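You operate a simulated robot arm through the tools that you are given. There is no shell and no other tool. Be economical: measure what you need, move in short steps, check, and stop when the job is done.

Carry out the task below with a simulated robot arm. There is one attempt and no reset: what you move stays moved.

TASK
Stand the yellow collar beside the test block. It goes on the side that lies toward x +0.0, y -1.0 (a direction in the base frame), with about 3 cm between them.

It is judged by the outcome, as a careful person would: the job done as asked, and still so three seconds after it is handed in. It fails if anything else is knocked over, pushed out of place, dropped, spilled or broken.

THE ROBOT
A 6-joint arm with a two-finger parallel gripper, fixed in place. Base frame: the origin is at the foot of the arm, x ahead of it, y to its left, z up; the work surface is at about z = 0.9. Lengths are in m, angles in rad, forces in N, time in s.
With the tool pointing down near the work surface it reaches from about 0.24 to 0.66 m from the base axis. Its first joint turns from -1.152 to 1.152 rad. Payload 2.9 kg.
Tool frame: the origin (TCP) lies between the finger pads and is the grasp point; the fingertips stand 0.03 m ahead of it; z points along the fingers, y is the line along which they close. The gripper opens to 0.11 m. The fingers are 0.02 m wide and 0.01 m thick; the gripper's body (0.048 by 0.112 m) begins 0.055 m behind the TCP.
Orientation is that of the tool frame in the base frame, as a unit quaternion [x, y, z, w]. With the fingers straight down and closing along the base's y, the tool's x points along the base's -x, its y along +y and its z along -z.

THE INTERFACE
- The arm moves only by the tool servo_tool. Its argument "deltas" is one flat list of numbers, 6 for each row, row after row: the shift along the tool's x, y, z in mm, then the turn, a rotation vector about the tool's x, y, z in rad. In form: [dx, dy, dz, rx, ry, rz, dx, dy, dz, rx, ry, rz, ...]. A call has 1 to 10 rows; each row shifts and turns the commanded pose from where the row before left it, along the tool's axes as they then stand. "gripper" is the gripper command, from -1 (shut) to 1 (fully open), values between in proportion, set as the call begins (left out, the last holds). A row lasts 0.2 s, in which the tool goes at most 0.05 m and 0.15 rad; a call with a longer step from one row to the next is refused whole, and so is a gripper value outside its range. A pose out of reach is approached as far as the arm can. The call stops where the force on the tool passes 40 N (or 10 N more than at its start, if that is more) or the arm is blocked; 0.2 s more then pass. The fingers move at their own pace (about 0.108 m/s each) and stop on an object; they squeeze with about 41 N. The grip force told is the motor's: it shows also when the fingers shut on nothing. Time passes only in rows, and 0.2 s behind the last, so rows that do not move let the fingers close. It gives the time, the measured TCP pose, the force on the tool (base axes), the opening and the grip force at its end, in the units of the frame above (readings bear some noise).
- Cameras (640 x 400 px; columns grow to the right, rows downward): "scene" is fixed at [0.0766, 0.4268, 1.398]; the picture's right is [-0.81, -0.59, 0.00], its down [-0.31, 0.42, -0.85] and it looks along [0.50, -0.69, -0.52] (base axes); focal length 323 px, centre (320, 200). "wrist" rides on the gripper at [-0.036, 0, -0.057] in the tool frame; the picture's right is [0.00, -1.00, 0.00], its down [0.97, 0.00, -0.24] and it looks along [0.24, 0.00, 0.97] (tool axes); focal length 218 px, centre (320, 200).
- camera(camera): a new picture of that camera. No time passes.
- probe_pixels(camera, pixels): for up to 12 pixels [column, row] of the newest picture of that camera ("zoom" is the newest enlarged one), the place [x, y, z] in the base frame of the surface seen there, good to about 0.002 m, but the place of the scene camera against the robot may be out by one fixed shift of up to 0.012 m in any direction. No time passes.
- zoom(camera, box): a new picture of the part [left, top, right, bottom] of that camera's present view, enlarged. No time passes.
- sign_off(): hands the job in; it is judged then, once.

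Work in short steps. Measure before you move; look again where a grasp or a placing could have gone wrong, and mend it. You have 60 turns and 22 pictures in all, the two below and enlarged ones among them. Open the gripper and draw the arm clear of the work before you hand the job in, unless the task says otherwise; then end with one line.

The tools are called after "Emit:" as name(argument=value, ...) on one line, values as JSON. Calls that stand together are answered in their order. servo_tool: Moves the arm, as the interface text tells. Its arguments: {"type":"object","properties":{"deltas":{"type":"array","items":{"type":"number"}},"gripper":{"type":"number"}},"required":["deltas"]} The other tools are called the same way: camera (camera) takes a picture; probe_pixels (camera, pixels) gives the place of the surface under pixels of a picture; zoom (camera, box) takes an enlarged picture of a part of a camera's view; sign_off () hands the job in.

At the start:

```text
time: 0.0
eef_pos: [0.4684, 0.1217, 1.1196]
orientation: [0.0, 1.0, 0.0, 0.0]
force: [0.0, 0.0, 0.6]
opening: 0.1098
grasp_force: 0.0
```

scene: 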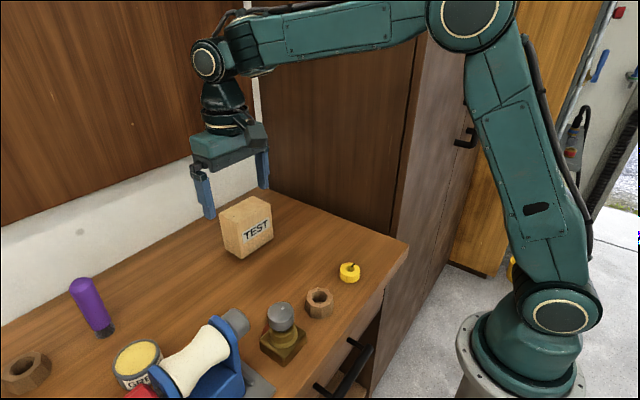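
wrist: 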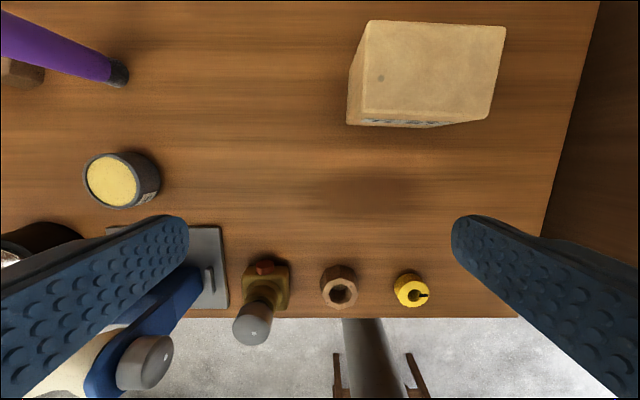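

The collar is at about scene (350,272) and wrist (411,290), and the test block at wrist (430,75). I'll enlarge the collar and probe both objects.

Emit:
zoom(camera="wrist", box=[370, 250, 450, 320])

Emit:
zoom(camera="scene", box=[300, 240, 400, 302])

Emit:
probe_pixels(camera="wrist", pixels=[[368, 24], [502, 30], [488, 112], [366, 108], [400, 285], [411, 300], [500, 250], [540, 200], [570, 70], [590, 20], [411, 279], [395, 292]])

Emit:
probe_pixels(camera="scene", pixels=[[222, 212], [248, 198], [270, 205], [240, 222], [345, 268], [350, 281], [380, 250], [300, 225], [271, 240], [240, 258], [405, 245], [342, 279]])

```text
5.71 times, centred on (410, 285) of wrist
```

zoom: 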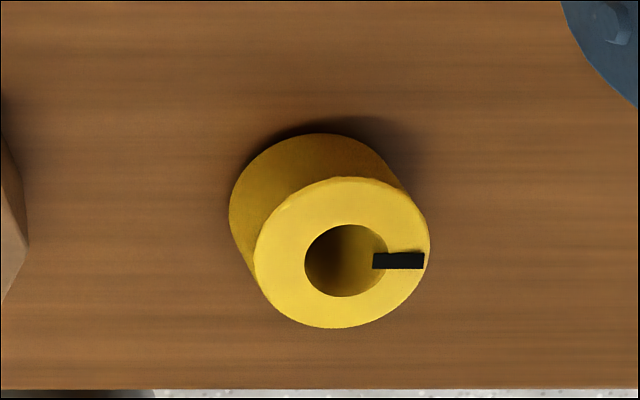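

```text
6.40 times, centred on (350, 271) of scene
```

zoom: 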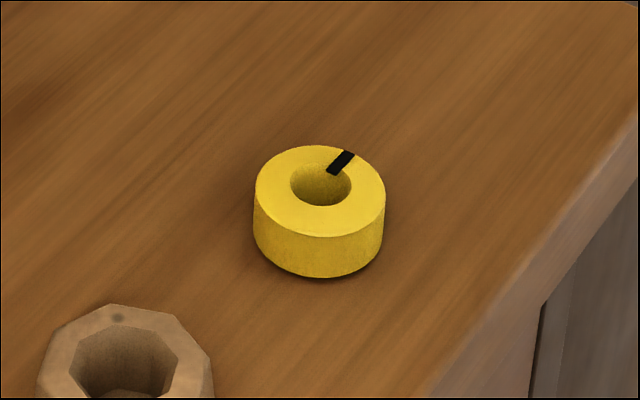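

```text
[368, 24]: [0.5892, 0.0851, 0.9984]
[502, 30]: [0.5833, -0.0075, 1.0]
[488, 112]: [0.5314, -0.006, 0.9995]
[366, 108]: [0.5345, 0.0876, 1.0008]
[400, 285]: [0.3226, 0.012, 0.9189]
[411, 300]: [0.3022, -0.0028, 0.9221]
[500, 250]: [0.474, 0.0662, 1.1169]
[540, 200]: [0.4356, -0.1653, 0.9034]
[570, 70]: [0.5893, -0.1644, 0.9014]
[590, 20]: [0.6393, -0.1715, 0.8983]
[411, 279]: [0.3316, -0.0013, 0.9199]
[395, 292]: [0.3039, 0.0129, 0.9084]
```

```text
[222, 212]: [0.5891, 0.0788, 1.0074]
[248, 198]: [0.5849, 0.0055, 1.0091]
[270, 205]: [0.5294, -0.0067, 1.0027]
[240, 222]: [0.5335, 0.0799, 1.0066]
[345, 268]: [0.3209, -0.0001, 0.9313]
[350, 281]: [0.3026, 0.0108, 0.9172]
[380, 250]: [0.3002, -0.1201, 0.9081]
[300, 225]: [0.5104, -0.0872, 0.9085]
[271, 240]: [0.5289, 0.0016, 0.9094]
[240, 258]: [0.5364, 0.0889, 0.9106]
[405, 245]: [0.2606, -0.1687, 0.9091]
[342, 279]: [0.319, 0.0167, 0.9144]
```

Measuring the collar edges precisely on enlarged wrist view, plus the block's near −y face.

Emit:
zoom(camera="wrist", box=[370, 250, 450, 320])

Emit:
probe_pixels(camera="zoom", pixels=[[260, 252], [424, 252], [342, 182], [342, 322], [234, 200], [420, 280], [500, 150], [310, 138], [300, 320], [20, 240]])

Emit:
probe_pixels(camera="wrist", pixels=[[504, 28], [505, 34], [498, 70], [490, 112], [364, 24], [362, 108], [430, 22], [430, 116], [540, 70]])

```text
5.71 times, centred on (410, 285) of wrist
```

zoom: 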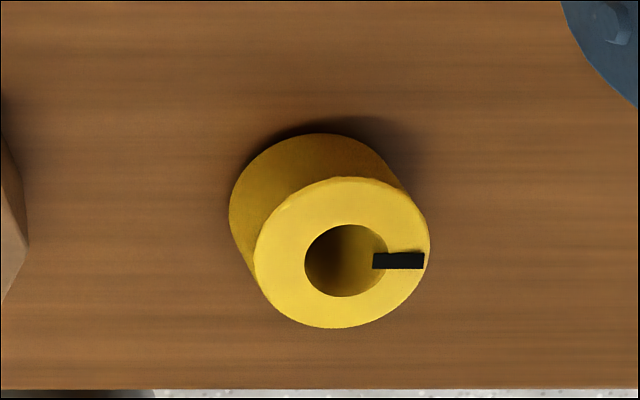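

```text
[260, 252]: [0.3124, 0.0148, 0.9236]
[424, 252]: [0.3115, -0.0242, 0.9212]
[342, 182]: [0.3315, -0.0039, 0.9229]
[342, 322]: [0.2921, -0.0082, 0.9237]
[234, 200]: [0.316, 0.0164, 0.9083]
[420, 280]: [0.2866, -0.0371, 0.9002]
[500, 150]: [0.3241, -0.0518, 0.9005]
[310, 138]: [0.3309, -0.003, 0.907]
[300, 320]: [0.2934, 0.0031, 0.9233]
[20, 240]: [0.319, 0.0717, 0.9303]
```

```text
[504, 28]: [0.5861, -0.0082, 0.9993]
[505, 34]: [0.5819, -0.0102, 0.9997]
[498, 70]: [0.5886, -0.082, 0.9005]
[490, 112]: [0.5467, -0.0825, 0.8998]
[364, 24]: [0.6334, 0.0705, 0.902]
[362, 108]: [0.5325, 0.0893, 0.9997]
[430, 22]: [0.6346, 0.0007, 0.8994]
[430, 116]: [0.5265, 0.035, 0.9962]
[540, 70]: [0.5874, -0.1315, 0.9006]
```

Collar: centre ≈(0.312,−0.005), radius ≈0.020, top z≈0.923. Block −y face at y≈−0.0095, x centre ≈0.56, so the target centre is ≈(0.56,−0.060). I'll turn the tool 90° so the fingers close along x and stay out of the gap.

Emit:
servo_tool(deltas=[0, 0, 0, 0, 0, 0.15, 0, 0, 0, 0, 0, 0.15, 0, 0, 0, 0, 0, 0.15, 0, 0, 0, 0, 0, 0.15, 0, 0, 0, 0, 0, 0.15, 0, 0, 0, 0, 0, 0.15, 0, 0, 0, 0, 0, 0.15, 0, 0, 0, 0, 0, 0.15, 0, 0, 0, 0, 0, 0.15, 0, 0, 0, 0, 0, 0.15], gripper=1)

```text
time: 2.2
eef_pos: [0.4675, 0.1208, 1.1191]
orientation: [0.683, 0.731, 0.0, 0.0]
force: [0.8, 0.3, 0.0]
opening: 0.1103
grasp_force: 0.0
```

Tool turned as expected. Finishing the turn, then moving over the collar.

Emit:
servo_tool(deltas=[0, 0, 0, 0, 0, 0.0708, -25.2, -31.2, 0, 0, 0, 0, -25.2, -31.2, 0, 0, 0, 0, -25.2, -31.2, 0, 0, 0, 0, -25.2, -31.2, 0, 0, 0, 0, -25.2, -31.2, 0, 0, 0, 0, 0, 0, 30, 0, 0, 0, 0, 0, 30, 0, 0, 0, 0, 0, 30, 0, 0, 0, 0, 0, 0, 0, 0, 0])

Emit:
camera(camera="wrist")

```text
time: 4.4
eef_pos: [0.3117, -0.0051, 1.0294]
orientation: [0.707, 0.707, -0.001, 0.0]
force: [-0.6, 0.5, -0.1]
opening: 0.11
grasp_force: 0.0
```

```text
16 pictures are left
```

wrist: 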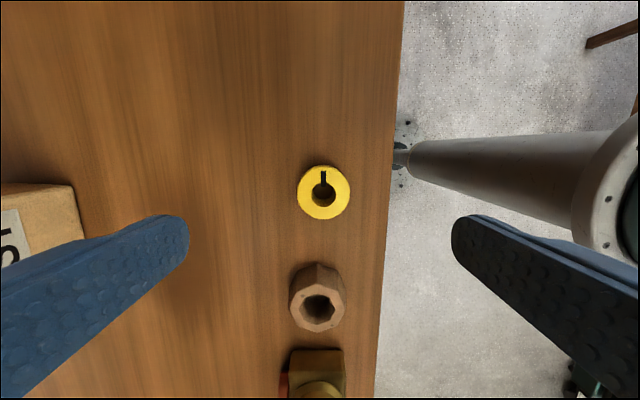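

The collar is at (323,192), between the fingers. I'll check its centre from here before descending.

Emit:
probe_pixels(camera="wrist", pixels=[[300, 190], [347, 190], [323, 168], [323, 213], [240, 200], [385, 190]])

```text
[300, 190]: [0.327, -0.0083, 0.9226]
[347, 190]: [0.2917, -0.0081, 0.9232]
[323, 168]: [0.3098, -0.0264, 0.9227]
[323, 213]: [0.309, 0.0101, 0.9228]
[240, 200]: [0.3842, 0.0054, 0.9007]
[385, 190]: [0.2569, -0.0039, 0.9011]
```

Centre is ≈(0.3095,−0.007). I'll nudge 2 mm, narrow the opening to ~0.07 and descend to TCP z≈0.934.

Emit:
servo_tool(deltas=[-2, -2, 0, 0, 0, 0, 0, 0, 30, 0, 0, 0, 0, 0, 30, 0, 0, 0, 0, 0, 25, 0, 0, 0, 0, 0, 10, 0, 0, 0, 0, 0, 0, 0, 0, 0], gripper=0.27)

```text
time: 5.8
eef_pos: [0.3116, -0.0067, 0.9344]
orientation: [0.707, 0.707, 0.0, 0.0]
force: [0.0, 0.5, -0.4]
opening: 0.0699
grasp_force: 0.1
```

At grasp height with no contact; closing.

Emit:
servo_tool(deltas=[0, 0, 0, 0, 0, 0, 0, 0, 0, 0, 0, 0, 0, 0, 0, 0, 0, 0], gripper=-1)

Emit:
camera(camera="wrist")

```text
time: 6.6
eef_pos: [0.3108, -0.0064, 0.934]
orientation: [0.707, 0.707, -0.001, 0.0]
force: [0.0, 0.5, -0.7]
opening: 0.0408
grasp_force: 41.0
```

```text
15 pictures are left
```

wrist: 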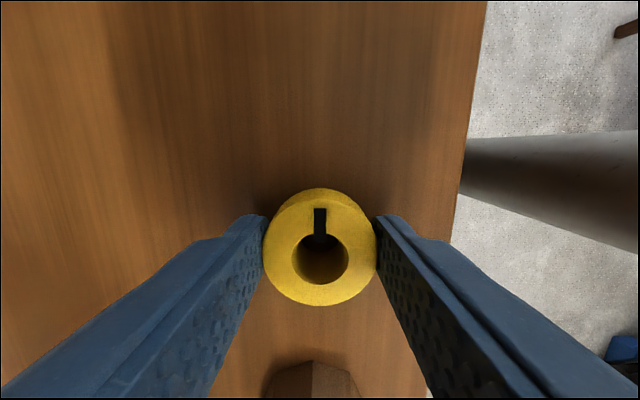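

Gripped across its diameter (opening 0.0408). Lift ~0.14 and travel: y to −0.060, then x to 0.56.

Emit:
servo_tool(deltas=[0, 0, -20, 0, 0, 0, 0, 0, -40, 0, 0, 0, 0, 0, -40, 0, 0, 0, 0, 0, -40, 0, 0, 0, -27, 0, 0, 0, 0, 0, -26.6, 20, 0, 0, 0, 0, 0, 40, 0, 0, 0, 0, 0, 40, 0, 0, 0, 0, 0, 40, 0, 0, 0, 0, 0, 40, 0, 0, 0, 0])

Emit:
servo_tool(deltas=[0, 40, 0, 0, 0, 0, 0, 28, 0, 0, 0, 0, 0, 0, 0, 0, 0, 0])

Emit:
camera(camera="wrist")

Emit:
camera(camera="scene")

```text
time: 8.8
eef_pos: [0.4903, -0.0599, 1.075]
orientation: [0.708, 0.707, 0.0, 0.0]
force: [-0.3, 0.2, 0.0]
opening: 0.0
grasp_force: 37.2
```

```text
time: 9.6
eef_pos: [0.5583, -0.0606, 1.0752]
orientation: [0.707, 0.707, 0.0, 0.0]
force: [-0.5, 0.1, -0.2]
opening: 0.0001
grasp_force: 37.5
```

```text
14 pictures are left
```

wrist: 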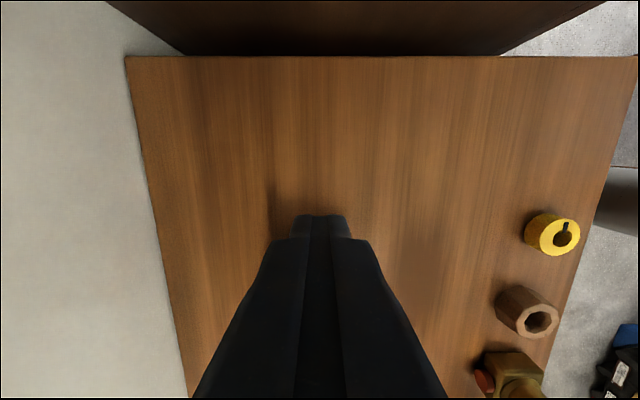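

```text
13 pictures are left
```

scene: 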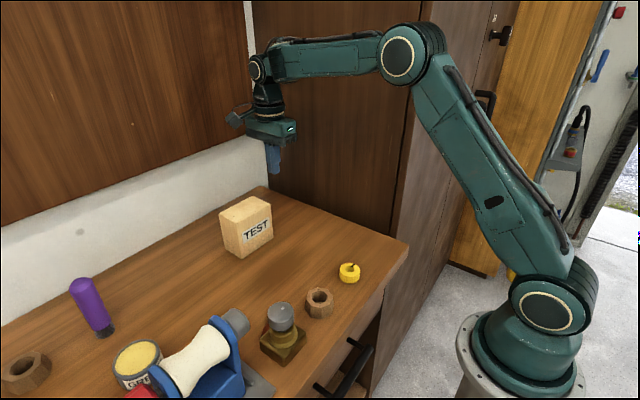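

The opening is 0.0: the collar slipped from the fingers during the lift and is still at its place, (350,272). I'll go back, open, and measure it again from above.

Emit:
servo_tool(deltas=[0, -40, 0, 0, 0, 0, 0, -40, 0, 0, 0, 0, 0, -40, 0, 0, 0, 0, 0, -40, 0, 0, 0, 0, 0, -40, 0, 0, 0, 0, 26, -40, 0, 0, 0, 0, 27, -8, 0, 0, 0, 0, 0, 0, 30, 0, 0, 0, 0, 0, 20, 0, 0, 0, 0, 0, 0, 0, 0, 0], gripper=0.27)

Emit:
zoom(camera="wrist", box=[240, 140, 400, 240])

Emit:
probe_pixels(camera="zoom", pixels=[[320, 200], [240, 200], [420, 200], [320, 120], [320, 280]])

```text
time: 11.8
eef_pos: [0.3107, -0.0073, 1.0259]
orientation: [0.707, 0.707, 0.0, 0.0]
force: [0.1, -0.6, 0.1]
opening: 0.0697
grasp_force: 0.1
```

```text
4.00 times, centred on (320, 190) of wrist
```

zoom: 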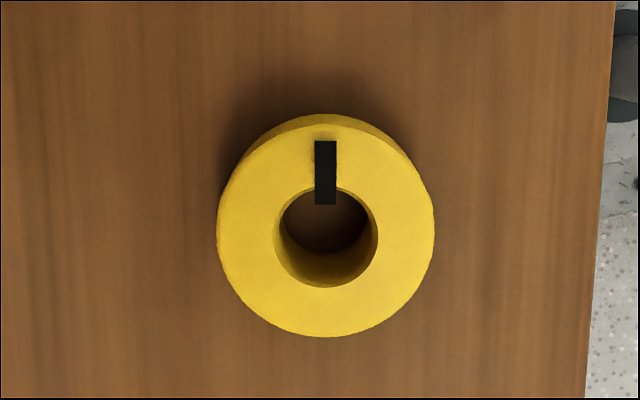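

```text
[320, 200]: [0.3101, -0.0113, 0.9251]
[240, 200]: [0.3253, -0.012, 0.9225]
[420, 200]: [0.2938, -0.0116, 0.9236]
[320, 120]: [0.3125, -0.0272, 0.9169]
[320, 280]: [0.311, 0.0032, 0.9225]
```

The collar sits unmoved, centre ≈(0.309,−0.006). I'll descend slightly lower this time (TCP z≈0.931), squeeze, and lift slowly.

Emit:
servo_tool(deltas=[1, -1, 30, 0, 0, 0, 0, 0, 30, 0, 0, 0, 0, 0, 25, 0, 0, 0, 0, 0, 7, 0, 0, 0, 0, 0, 2.7, 0, 0, 0, 0, 0, 0, 0, 0, 0])

Emit:
servo_tool(deltas=[0, 0, 0, 0, 0, 0, 0, 0, 0, 0, 0, 0, 0, 0, 0, 0, 0, 0, 0, 0, 0, 0, 0, 0], gripper=-1)

Emit:
servo_tool(deltas=[0, 0, -1, 0, 0, 0, 0, 0, -2, 0, 0, 0, 0, 0, -2, 0, 0, 0, 0, 0, -2, 0, 0, 0, 0, 0, -3, 0, 0, 0])

Emit:
camera(camera="wrist")

```text
time: 13.2
eef_pos: [0.3089, -0.0064, 0.9313]
orientation: [0.707, 0.707, 0.001, 0.001]
force: [0.2, 0.2, 18.5]
opening: 0.0701
grasp_force: 0.2
```

```text
time: 14.2
eef_pos: [0.3101, -0.0073, 0.9308]
orientation: [0.707, 0.707, 0.001, 0.001]
force: [-0.9, -1.2, 31.3]
opening: 0.041
grasp_force: 41.5
```

```text
time: 15.4
eef_pos: [0.3098, -0.0051, 0.9403]
orientation: [0.707, 0.708, 0.0, 0.0]
force: [0.4, -0.1, -0.4]
opening: 0.041
grasp_force: 41.2
```

```text
11 pictures are left
```

wrist: 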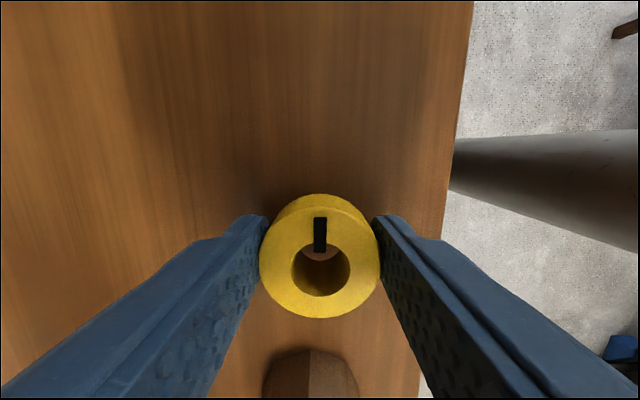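

Fingers still on the collar at 0.041; I'll check whether its top rose with the tool (expected ≈0.932 if held).

Emit:
probe_pixels(camera="wrist", pixels=[[285, 240], [355, 240], [280, 270], [360, 270], [320, 305]])

```text
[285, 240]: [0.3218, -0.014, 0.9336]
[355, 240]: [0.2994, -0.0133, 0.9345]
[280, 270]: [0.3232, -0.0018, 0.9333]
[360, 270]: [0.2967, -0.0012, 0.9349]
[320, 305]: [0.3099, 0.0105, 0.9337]
```

The collar top rose to 0.934: it is held. Continuing the lift gently.

Emit:
servo_tool(deltas=[0, 0, -3, 0, 0, 0, 0, 0, -4, 0, 0, 0, 0, 0, -5, 0, 0, 0, 0, 0, -5, 0, 0, 0, 0, 0, -5, 0, 0, 0, 0, 0, -5, 0, 0, 0, 0, 0, -4, 0, 0, 0, 0, 0, -3, 0, 0, 0])

Emit:
camera(camera="wrist")

Emit:
probe_pixels(camera="wrist", pixels=[[285, 240], [355, 240], [280, 270], [360, 270], [320, 305]])

```text
time: 17.2
eef_pos: [0.3095, -0.0069, 0.9747]
orientation: [0.707, 0.707, 0.0, 0.001]
force: [0.7, 0.4, -1.2]
opening: 0.0408
grasp_force: 40.8
```

```text
10 pictures are left
```

wrist: 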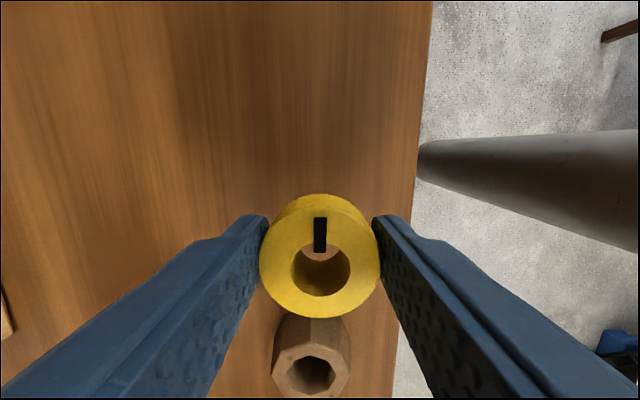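

```text
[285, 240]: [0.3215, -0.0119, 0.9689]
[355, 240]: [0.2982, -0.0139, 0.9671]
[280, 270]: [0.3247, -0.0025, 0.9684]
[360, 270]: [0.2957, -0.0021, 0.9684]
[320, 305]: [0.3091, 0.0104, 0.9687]
```

No slip (same pixels). Travelling gently: first toward y −0.060, then along x.

Emit:
servo_tool(deltas=[-3, 0, 0, 0, 0, 0, -6, 3, 0, 0, 0, 0, -8, 6, 0, 0, 0, 0, -9, 9, 0, 0, 0, 0, -9, 12, 0, 0, 0, 0, -8, 12, 0, 0, 0, 0, -6, 12, 0, 0, 0, 0, -4.3, 12, 0, 0, 0, 0, 0, 12, 0, 0, 0, 0, 0, 12, 0, 0, 0, 0])

Emit:
servo_tool(deltas=[0, 12, 0, 0, 0, 0, 0, 14, 0, 0, 0, 0, 0, 15, 0, 0, 0, 0, 0, 15, 0, 0, 0, 0, 0, 15, 0, 0, 0, 0, 0, 15, 0, 0, 0, 0, 0, 15, 0, 0, 0, 0, 0, 14, 0, 0, 0, 0, 0, 12, 0, 0, 0, 0, 0, 10, 0, 0, 0, 0])

Emit:
servo_tool(deltas=[0, 10, 0, 0, 0, 0, 0, 8, 0, 0, 0, 0, 0, 5, 0, 0, 0, 0, 0, 0, 0, 0, 0, 0])

Emit:
camera(camera="wrist")

Emit:
camera(camera="scene")

```text
time: 19.4
eef_pos: [0.4011, -0.0586, 0.9749]
orientation: [0.706, 0.708, 0.0, 0.001]
force: [-0.2, 0.2, -0.6]
opening: 0.0409
grasp_force: 41.3
```

```text
time: 21.6
eef_pos: [0.537, -0.0582, 0.9747]
orientation: [0.707, 0.708, -0.001, 0.0]
force: [-0.5, -0.8, -1.0]
opening: 0.0409
grasp_force: 40.8
```

```text
time: 22.6
eef_pos: [0.5593, -0.058, 0.9759]
orientation: [0.707, 0.707, 0.0, 0.0]
force: [0.0, 0.1, -0.1]
opening: 0.0411
grasp_force: 41.4
```

```text
9 pictures are left
```

wrist: 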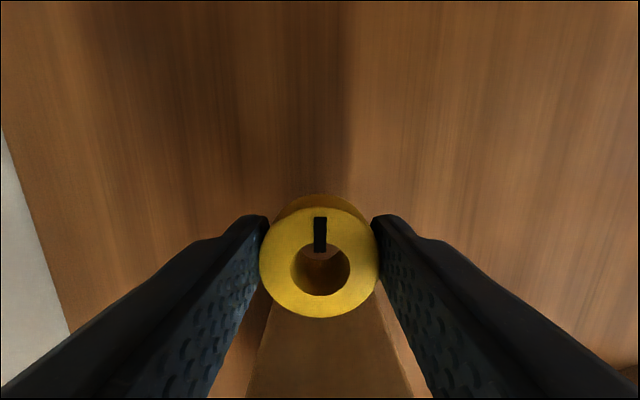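

```text
8 pictures are left
```

scene: 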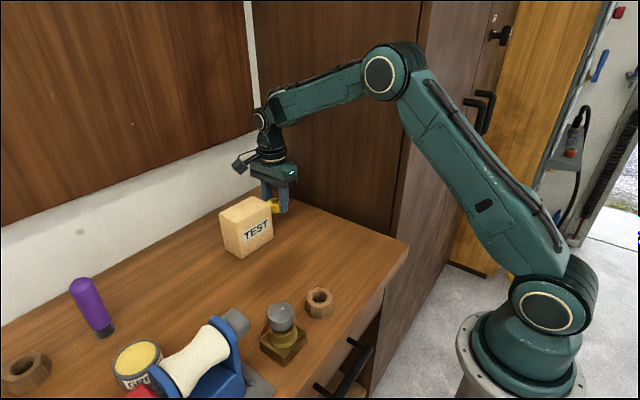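

Collar is held beside the block. I'll measure collar and block face positions in the wrist view.

Emit:
probe_pixels(camera="wrist", pixels=[[320, 310], [320, 200], [280, 265], [360, 265], [320, 330], [320, 350], [320, 370], [260, 390], [400, 390]])

```text
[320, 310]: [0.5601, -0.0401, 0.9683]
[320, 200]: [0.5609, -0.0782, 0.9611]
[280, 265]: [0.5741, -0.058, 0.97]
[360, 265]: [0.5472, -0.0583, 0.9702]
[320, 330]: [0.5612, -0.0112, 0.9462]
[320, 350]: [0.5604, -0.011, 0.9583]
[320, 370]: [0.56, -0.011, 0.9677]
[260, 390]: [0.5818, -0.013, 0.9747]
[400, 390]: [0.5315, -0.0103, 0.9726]
```

Block face y≈−0.011, collar near edge ≈−0.0385: gap ≈0.0275. Shift 2.5 mm further out and lower gently to z≈0.931.

Emit:
servo_tool(deltas=[-2.5, 0, 0, 0, 0, 0, 0, 0, 4, 0, 0, 0, 0, 0, 7, 0, 0, 0, 0, 0, 8, 0, 0, 0, 0, 0, 8, 0, 0, 0, 0, 0, 7, 0, 0, 0, 0, 0, 4, 0, 0, 0, 0, 0, 3, 0, 0, 0, 0, 0, 2, 0, 0, 0])

```text
time: 24.6
eef_pos: [0.5608, -0.0615, 0.9321]
orientation: [0.707, 0.707, 0.0, 0.0]
force: [-0.9, 0.1, -0.8]
opening: 0.0407
grasp_force: 40.6
```

No contact yet at z 0.932; lowering by single millimetres.

Emit:
servo_tool(deltas=[0, 0, 1, 0, 0, 0, 0, 0, 0, 0, 0, 0])

Emit:
servo_tool(deltas=[0, 0, 0.7, 0, 0, 0, 0, 0, 0, 0, 0, 0])

```text
time: 25.2
eef_pos: [0.5597, -0.0616, 0.9309]
orientation: [0.707, 0.707, 0.0, 0.0]
force: [0.3, -0.9, -1.1]
opening: 0.0405
grasp_force: 41.4
```

```text
time: 25.8
eef_pos: [0.5605, -0.0618, 0.9293]
orientation: [0.707, 0.708, 0.001, 0.001]
force: [0.8, 1.4, 7.4]
opening: 0.0408
grasp_force: 40.7
```

Contact (7 N). Opening to ~0.07, then rising straight up.

Emit:
servo_tool(deltas=[0, 0, 0, 0, 0, 0, 0, 0, 0, 0, 0, 0, 0, 0, 0, 0, 0, 0], gripper=0.27)

Emit:
servo_tool(deltas=[0, 0, -5, 0, 0, 0, 0, 0, -15, 0, 0, 0, 0, 0, -25, 0, 0, 0, 0, 0, -35, 0, 0, 0, 0, 0, -40, 0, 0, 0, 0, 0, -30, 0, 0, 0, 0, 0, 0, 0, 0, 0])

Emit:
camera(camera="wrist")

Emit:
camera(camera="scene")

```text
time: 26.6
eef_pos: [0.559, -0.0618, 0.9286]
orientation: [0.707, 0.707, 0.0, 0.001]
force: [3.2, 0.8, 8.7]
opening: 0.0686
grasp_force: 0.1
```

```text
time: 28.2
eef_pos: [0.5584, -0.0615, 1.0801]
orientation: [0.707, 0.707, 0.0, 0.0]
force: [-0.5, -0.1, -0.6]
opening: 0.0699
grasp_force: 0.0
```

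```text
7 pictures are left
```

wrist: 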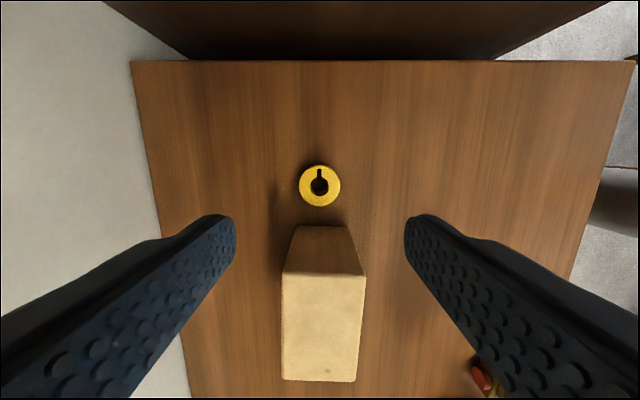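

```text
6 pictures are left
```

scene: 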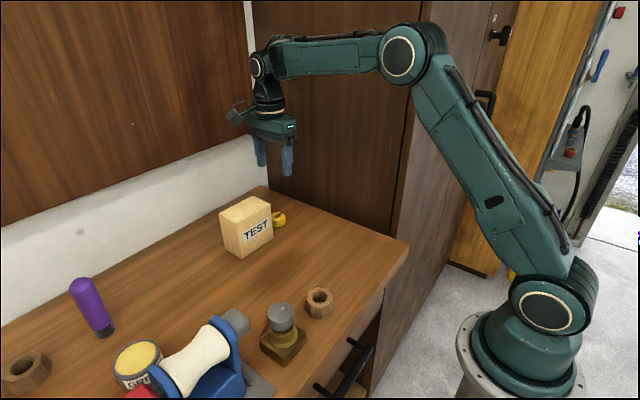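

The collar stands flat at wrist (320,186), in line with the block. I'll measure the final gap.

Emit:
probe_pixels(camera="wrist", pixels=[[320, 167], [320, 202], [302, 184], [338, 184], [320, 240], [320, 260], [290, 285], [356, 285]])

Emit:
servo_tool(deltas=[0, 0, -30, 0, 0, 0, 0, -30, 0, 0, 0, 0, 0, -40, 0, 0, 0, 0, 0, -40, 0, 0, 0, 0, 0, 0, 0, 0, 0, 0])

```text
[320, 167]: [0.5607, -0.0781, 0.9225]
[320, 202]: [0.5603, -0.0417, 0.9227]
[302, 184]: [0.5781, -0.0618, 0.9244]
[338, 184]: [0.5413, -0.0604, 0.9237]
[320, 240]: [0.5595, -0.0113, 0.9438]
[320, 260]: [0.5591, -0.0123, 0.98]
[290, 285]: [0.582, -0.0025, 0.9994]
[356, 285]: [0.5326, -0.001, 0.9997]
```

```text
time: 29.4
eef_pos: [0.4498, -0.0597, 1.1095]
orientation: [0.707, 0.707, 0.0, -0.001]
force: [0.1, 0.0, 0.3]
opening: 0.0697
grasp_force: 0.0
```

The gap is about 0.030 m (collar edge y≈−0.041, block face y≈−0.011), the arm is clear and the gripper is open. Handing in.

Emit:
sign_off()

```text
The job is handed in.
```

The yellow collar stands flat on the −y side of the test block with a measured gap of about 3 cm. The first grasp slipped during the lift and left the collar in place; the second held. Nothing else looked disturbed in the last pictures.
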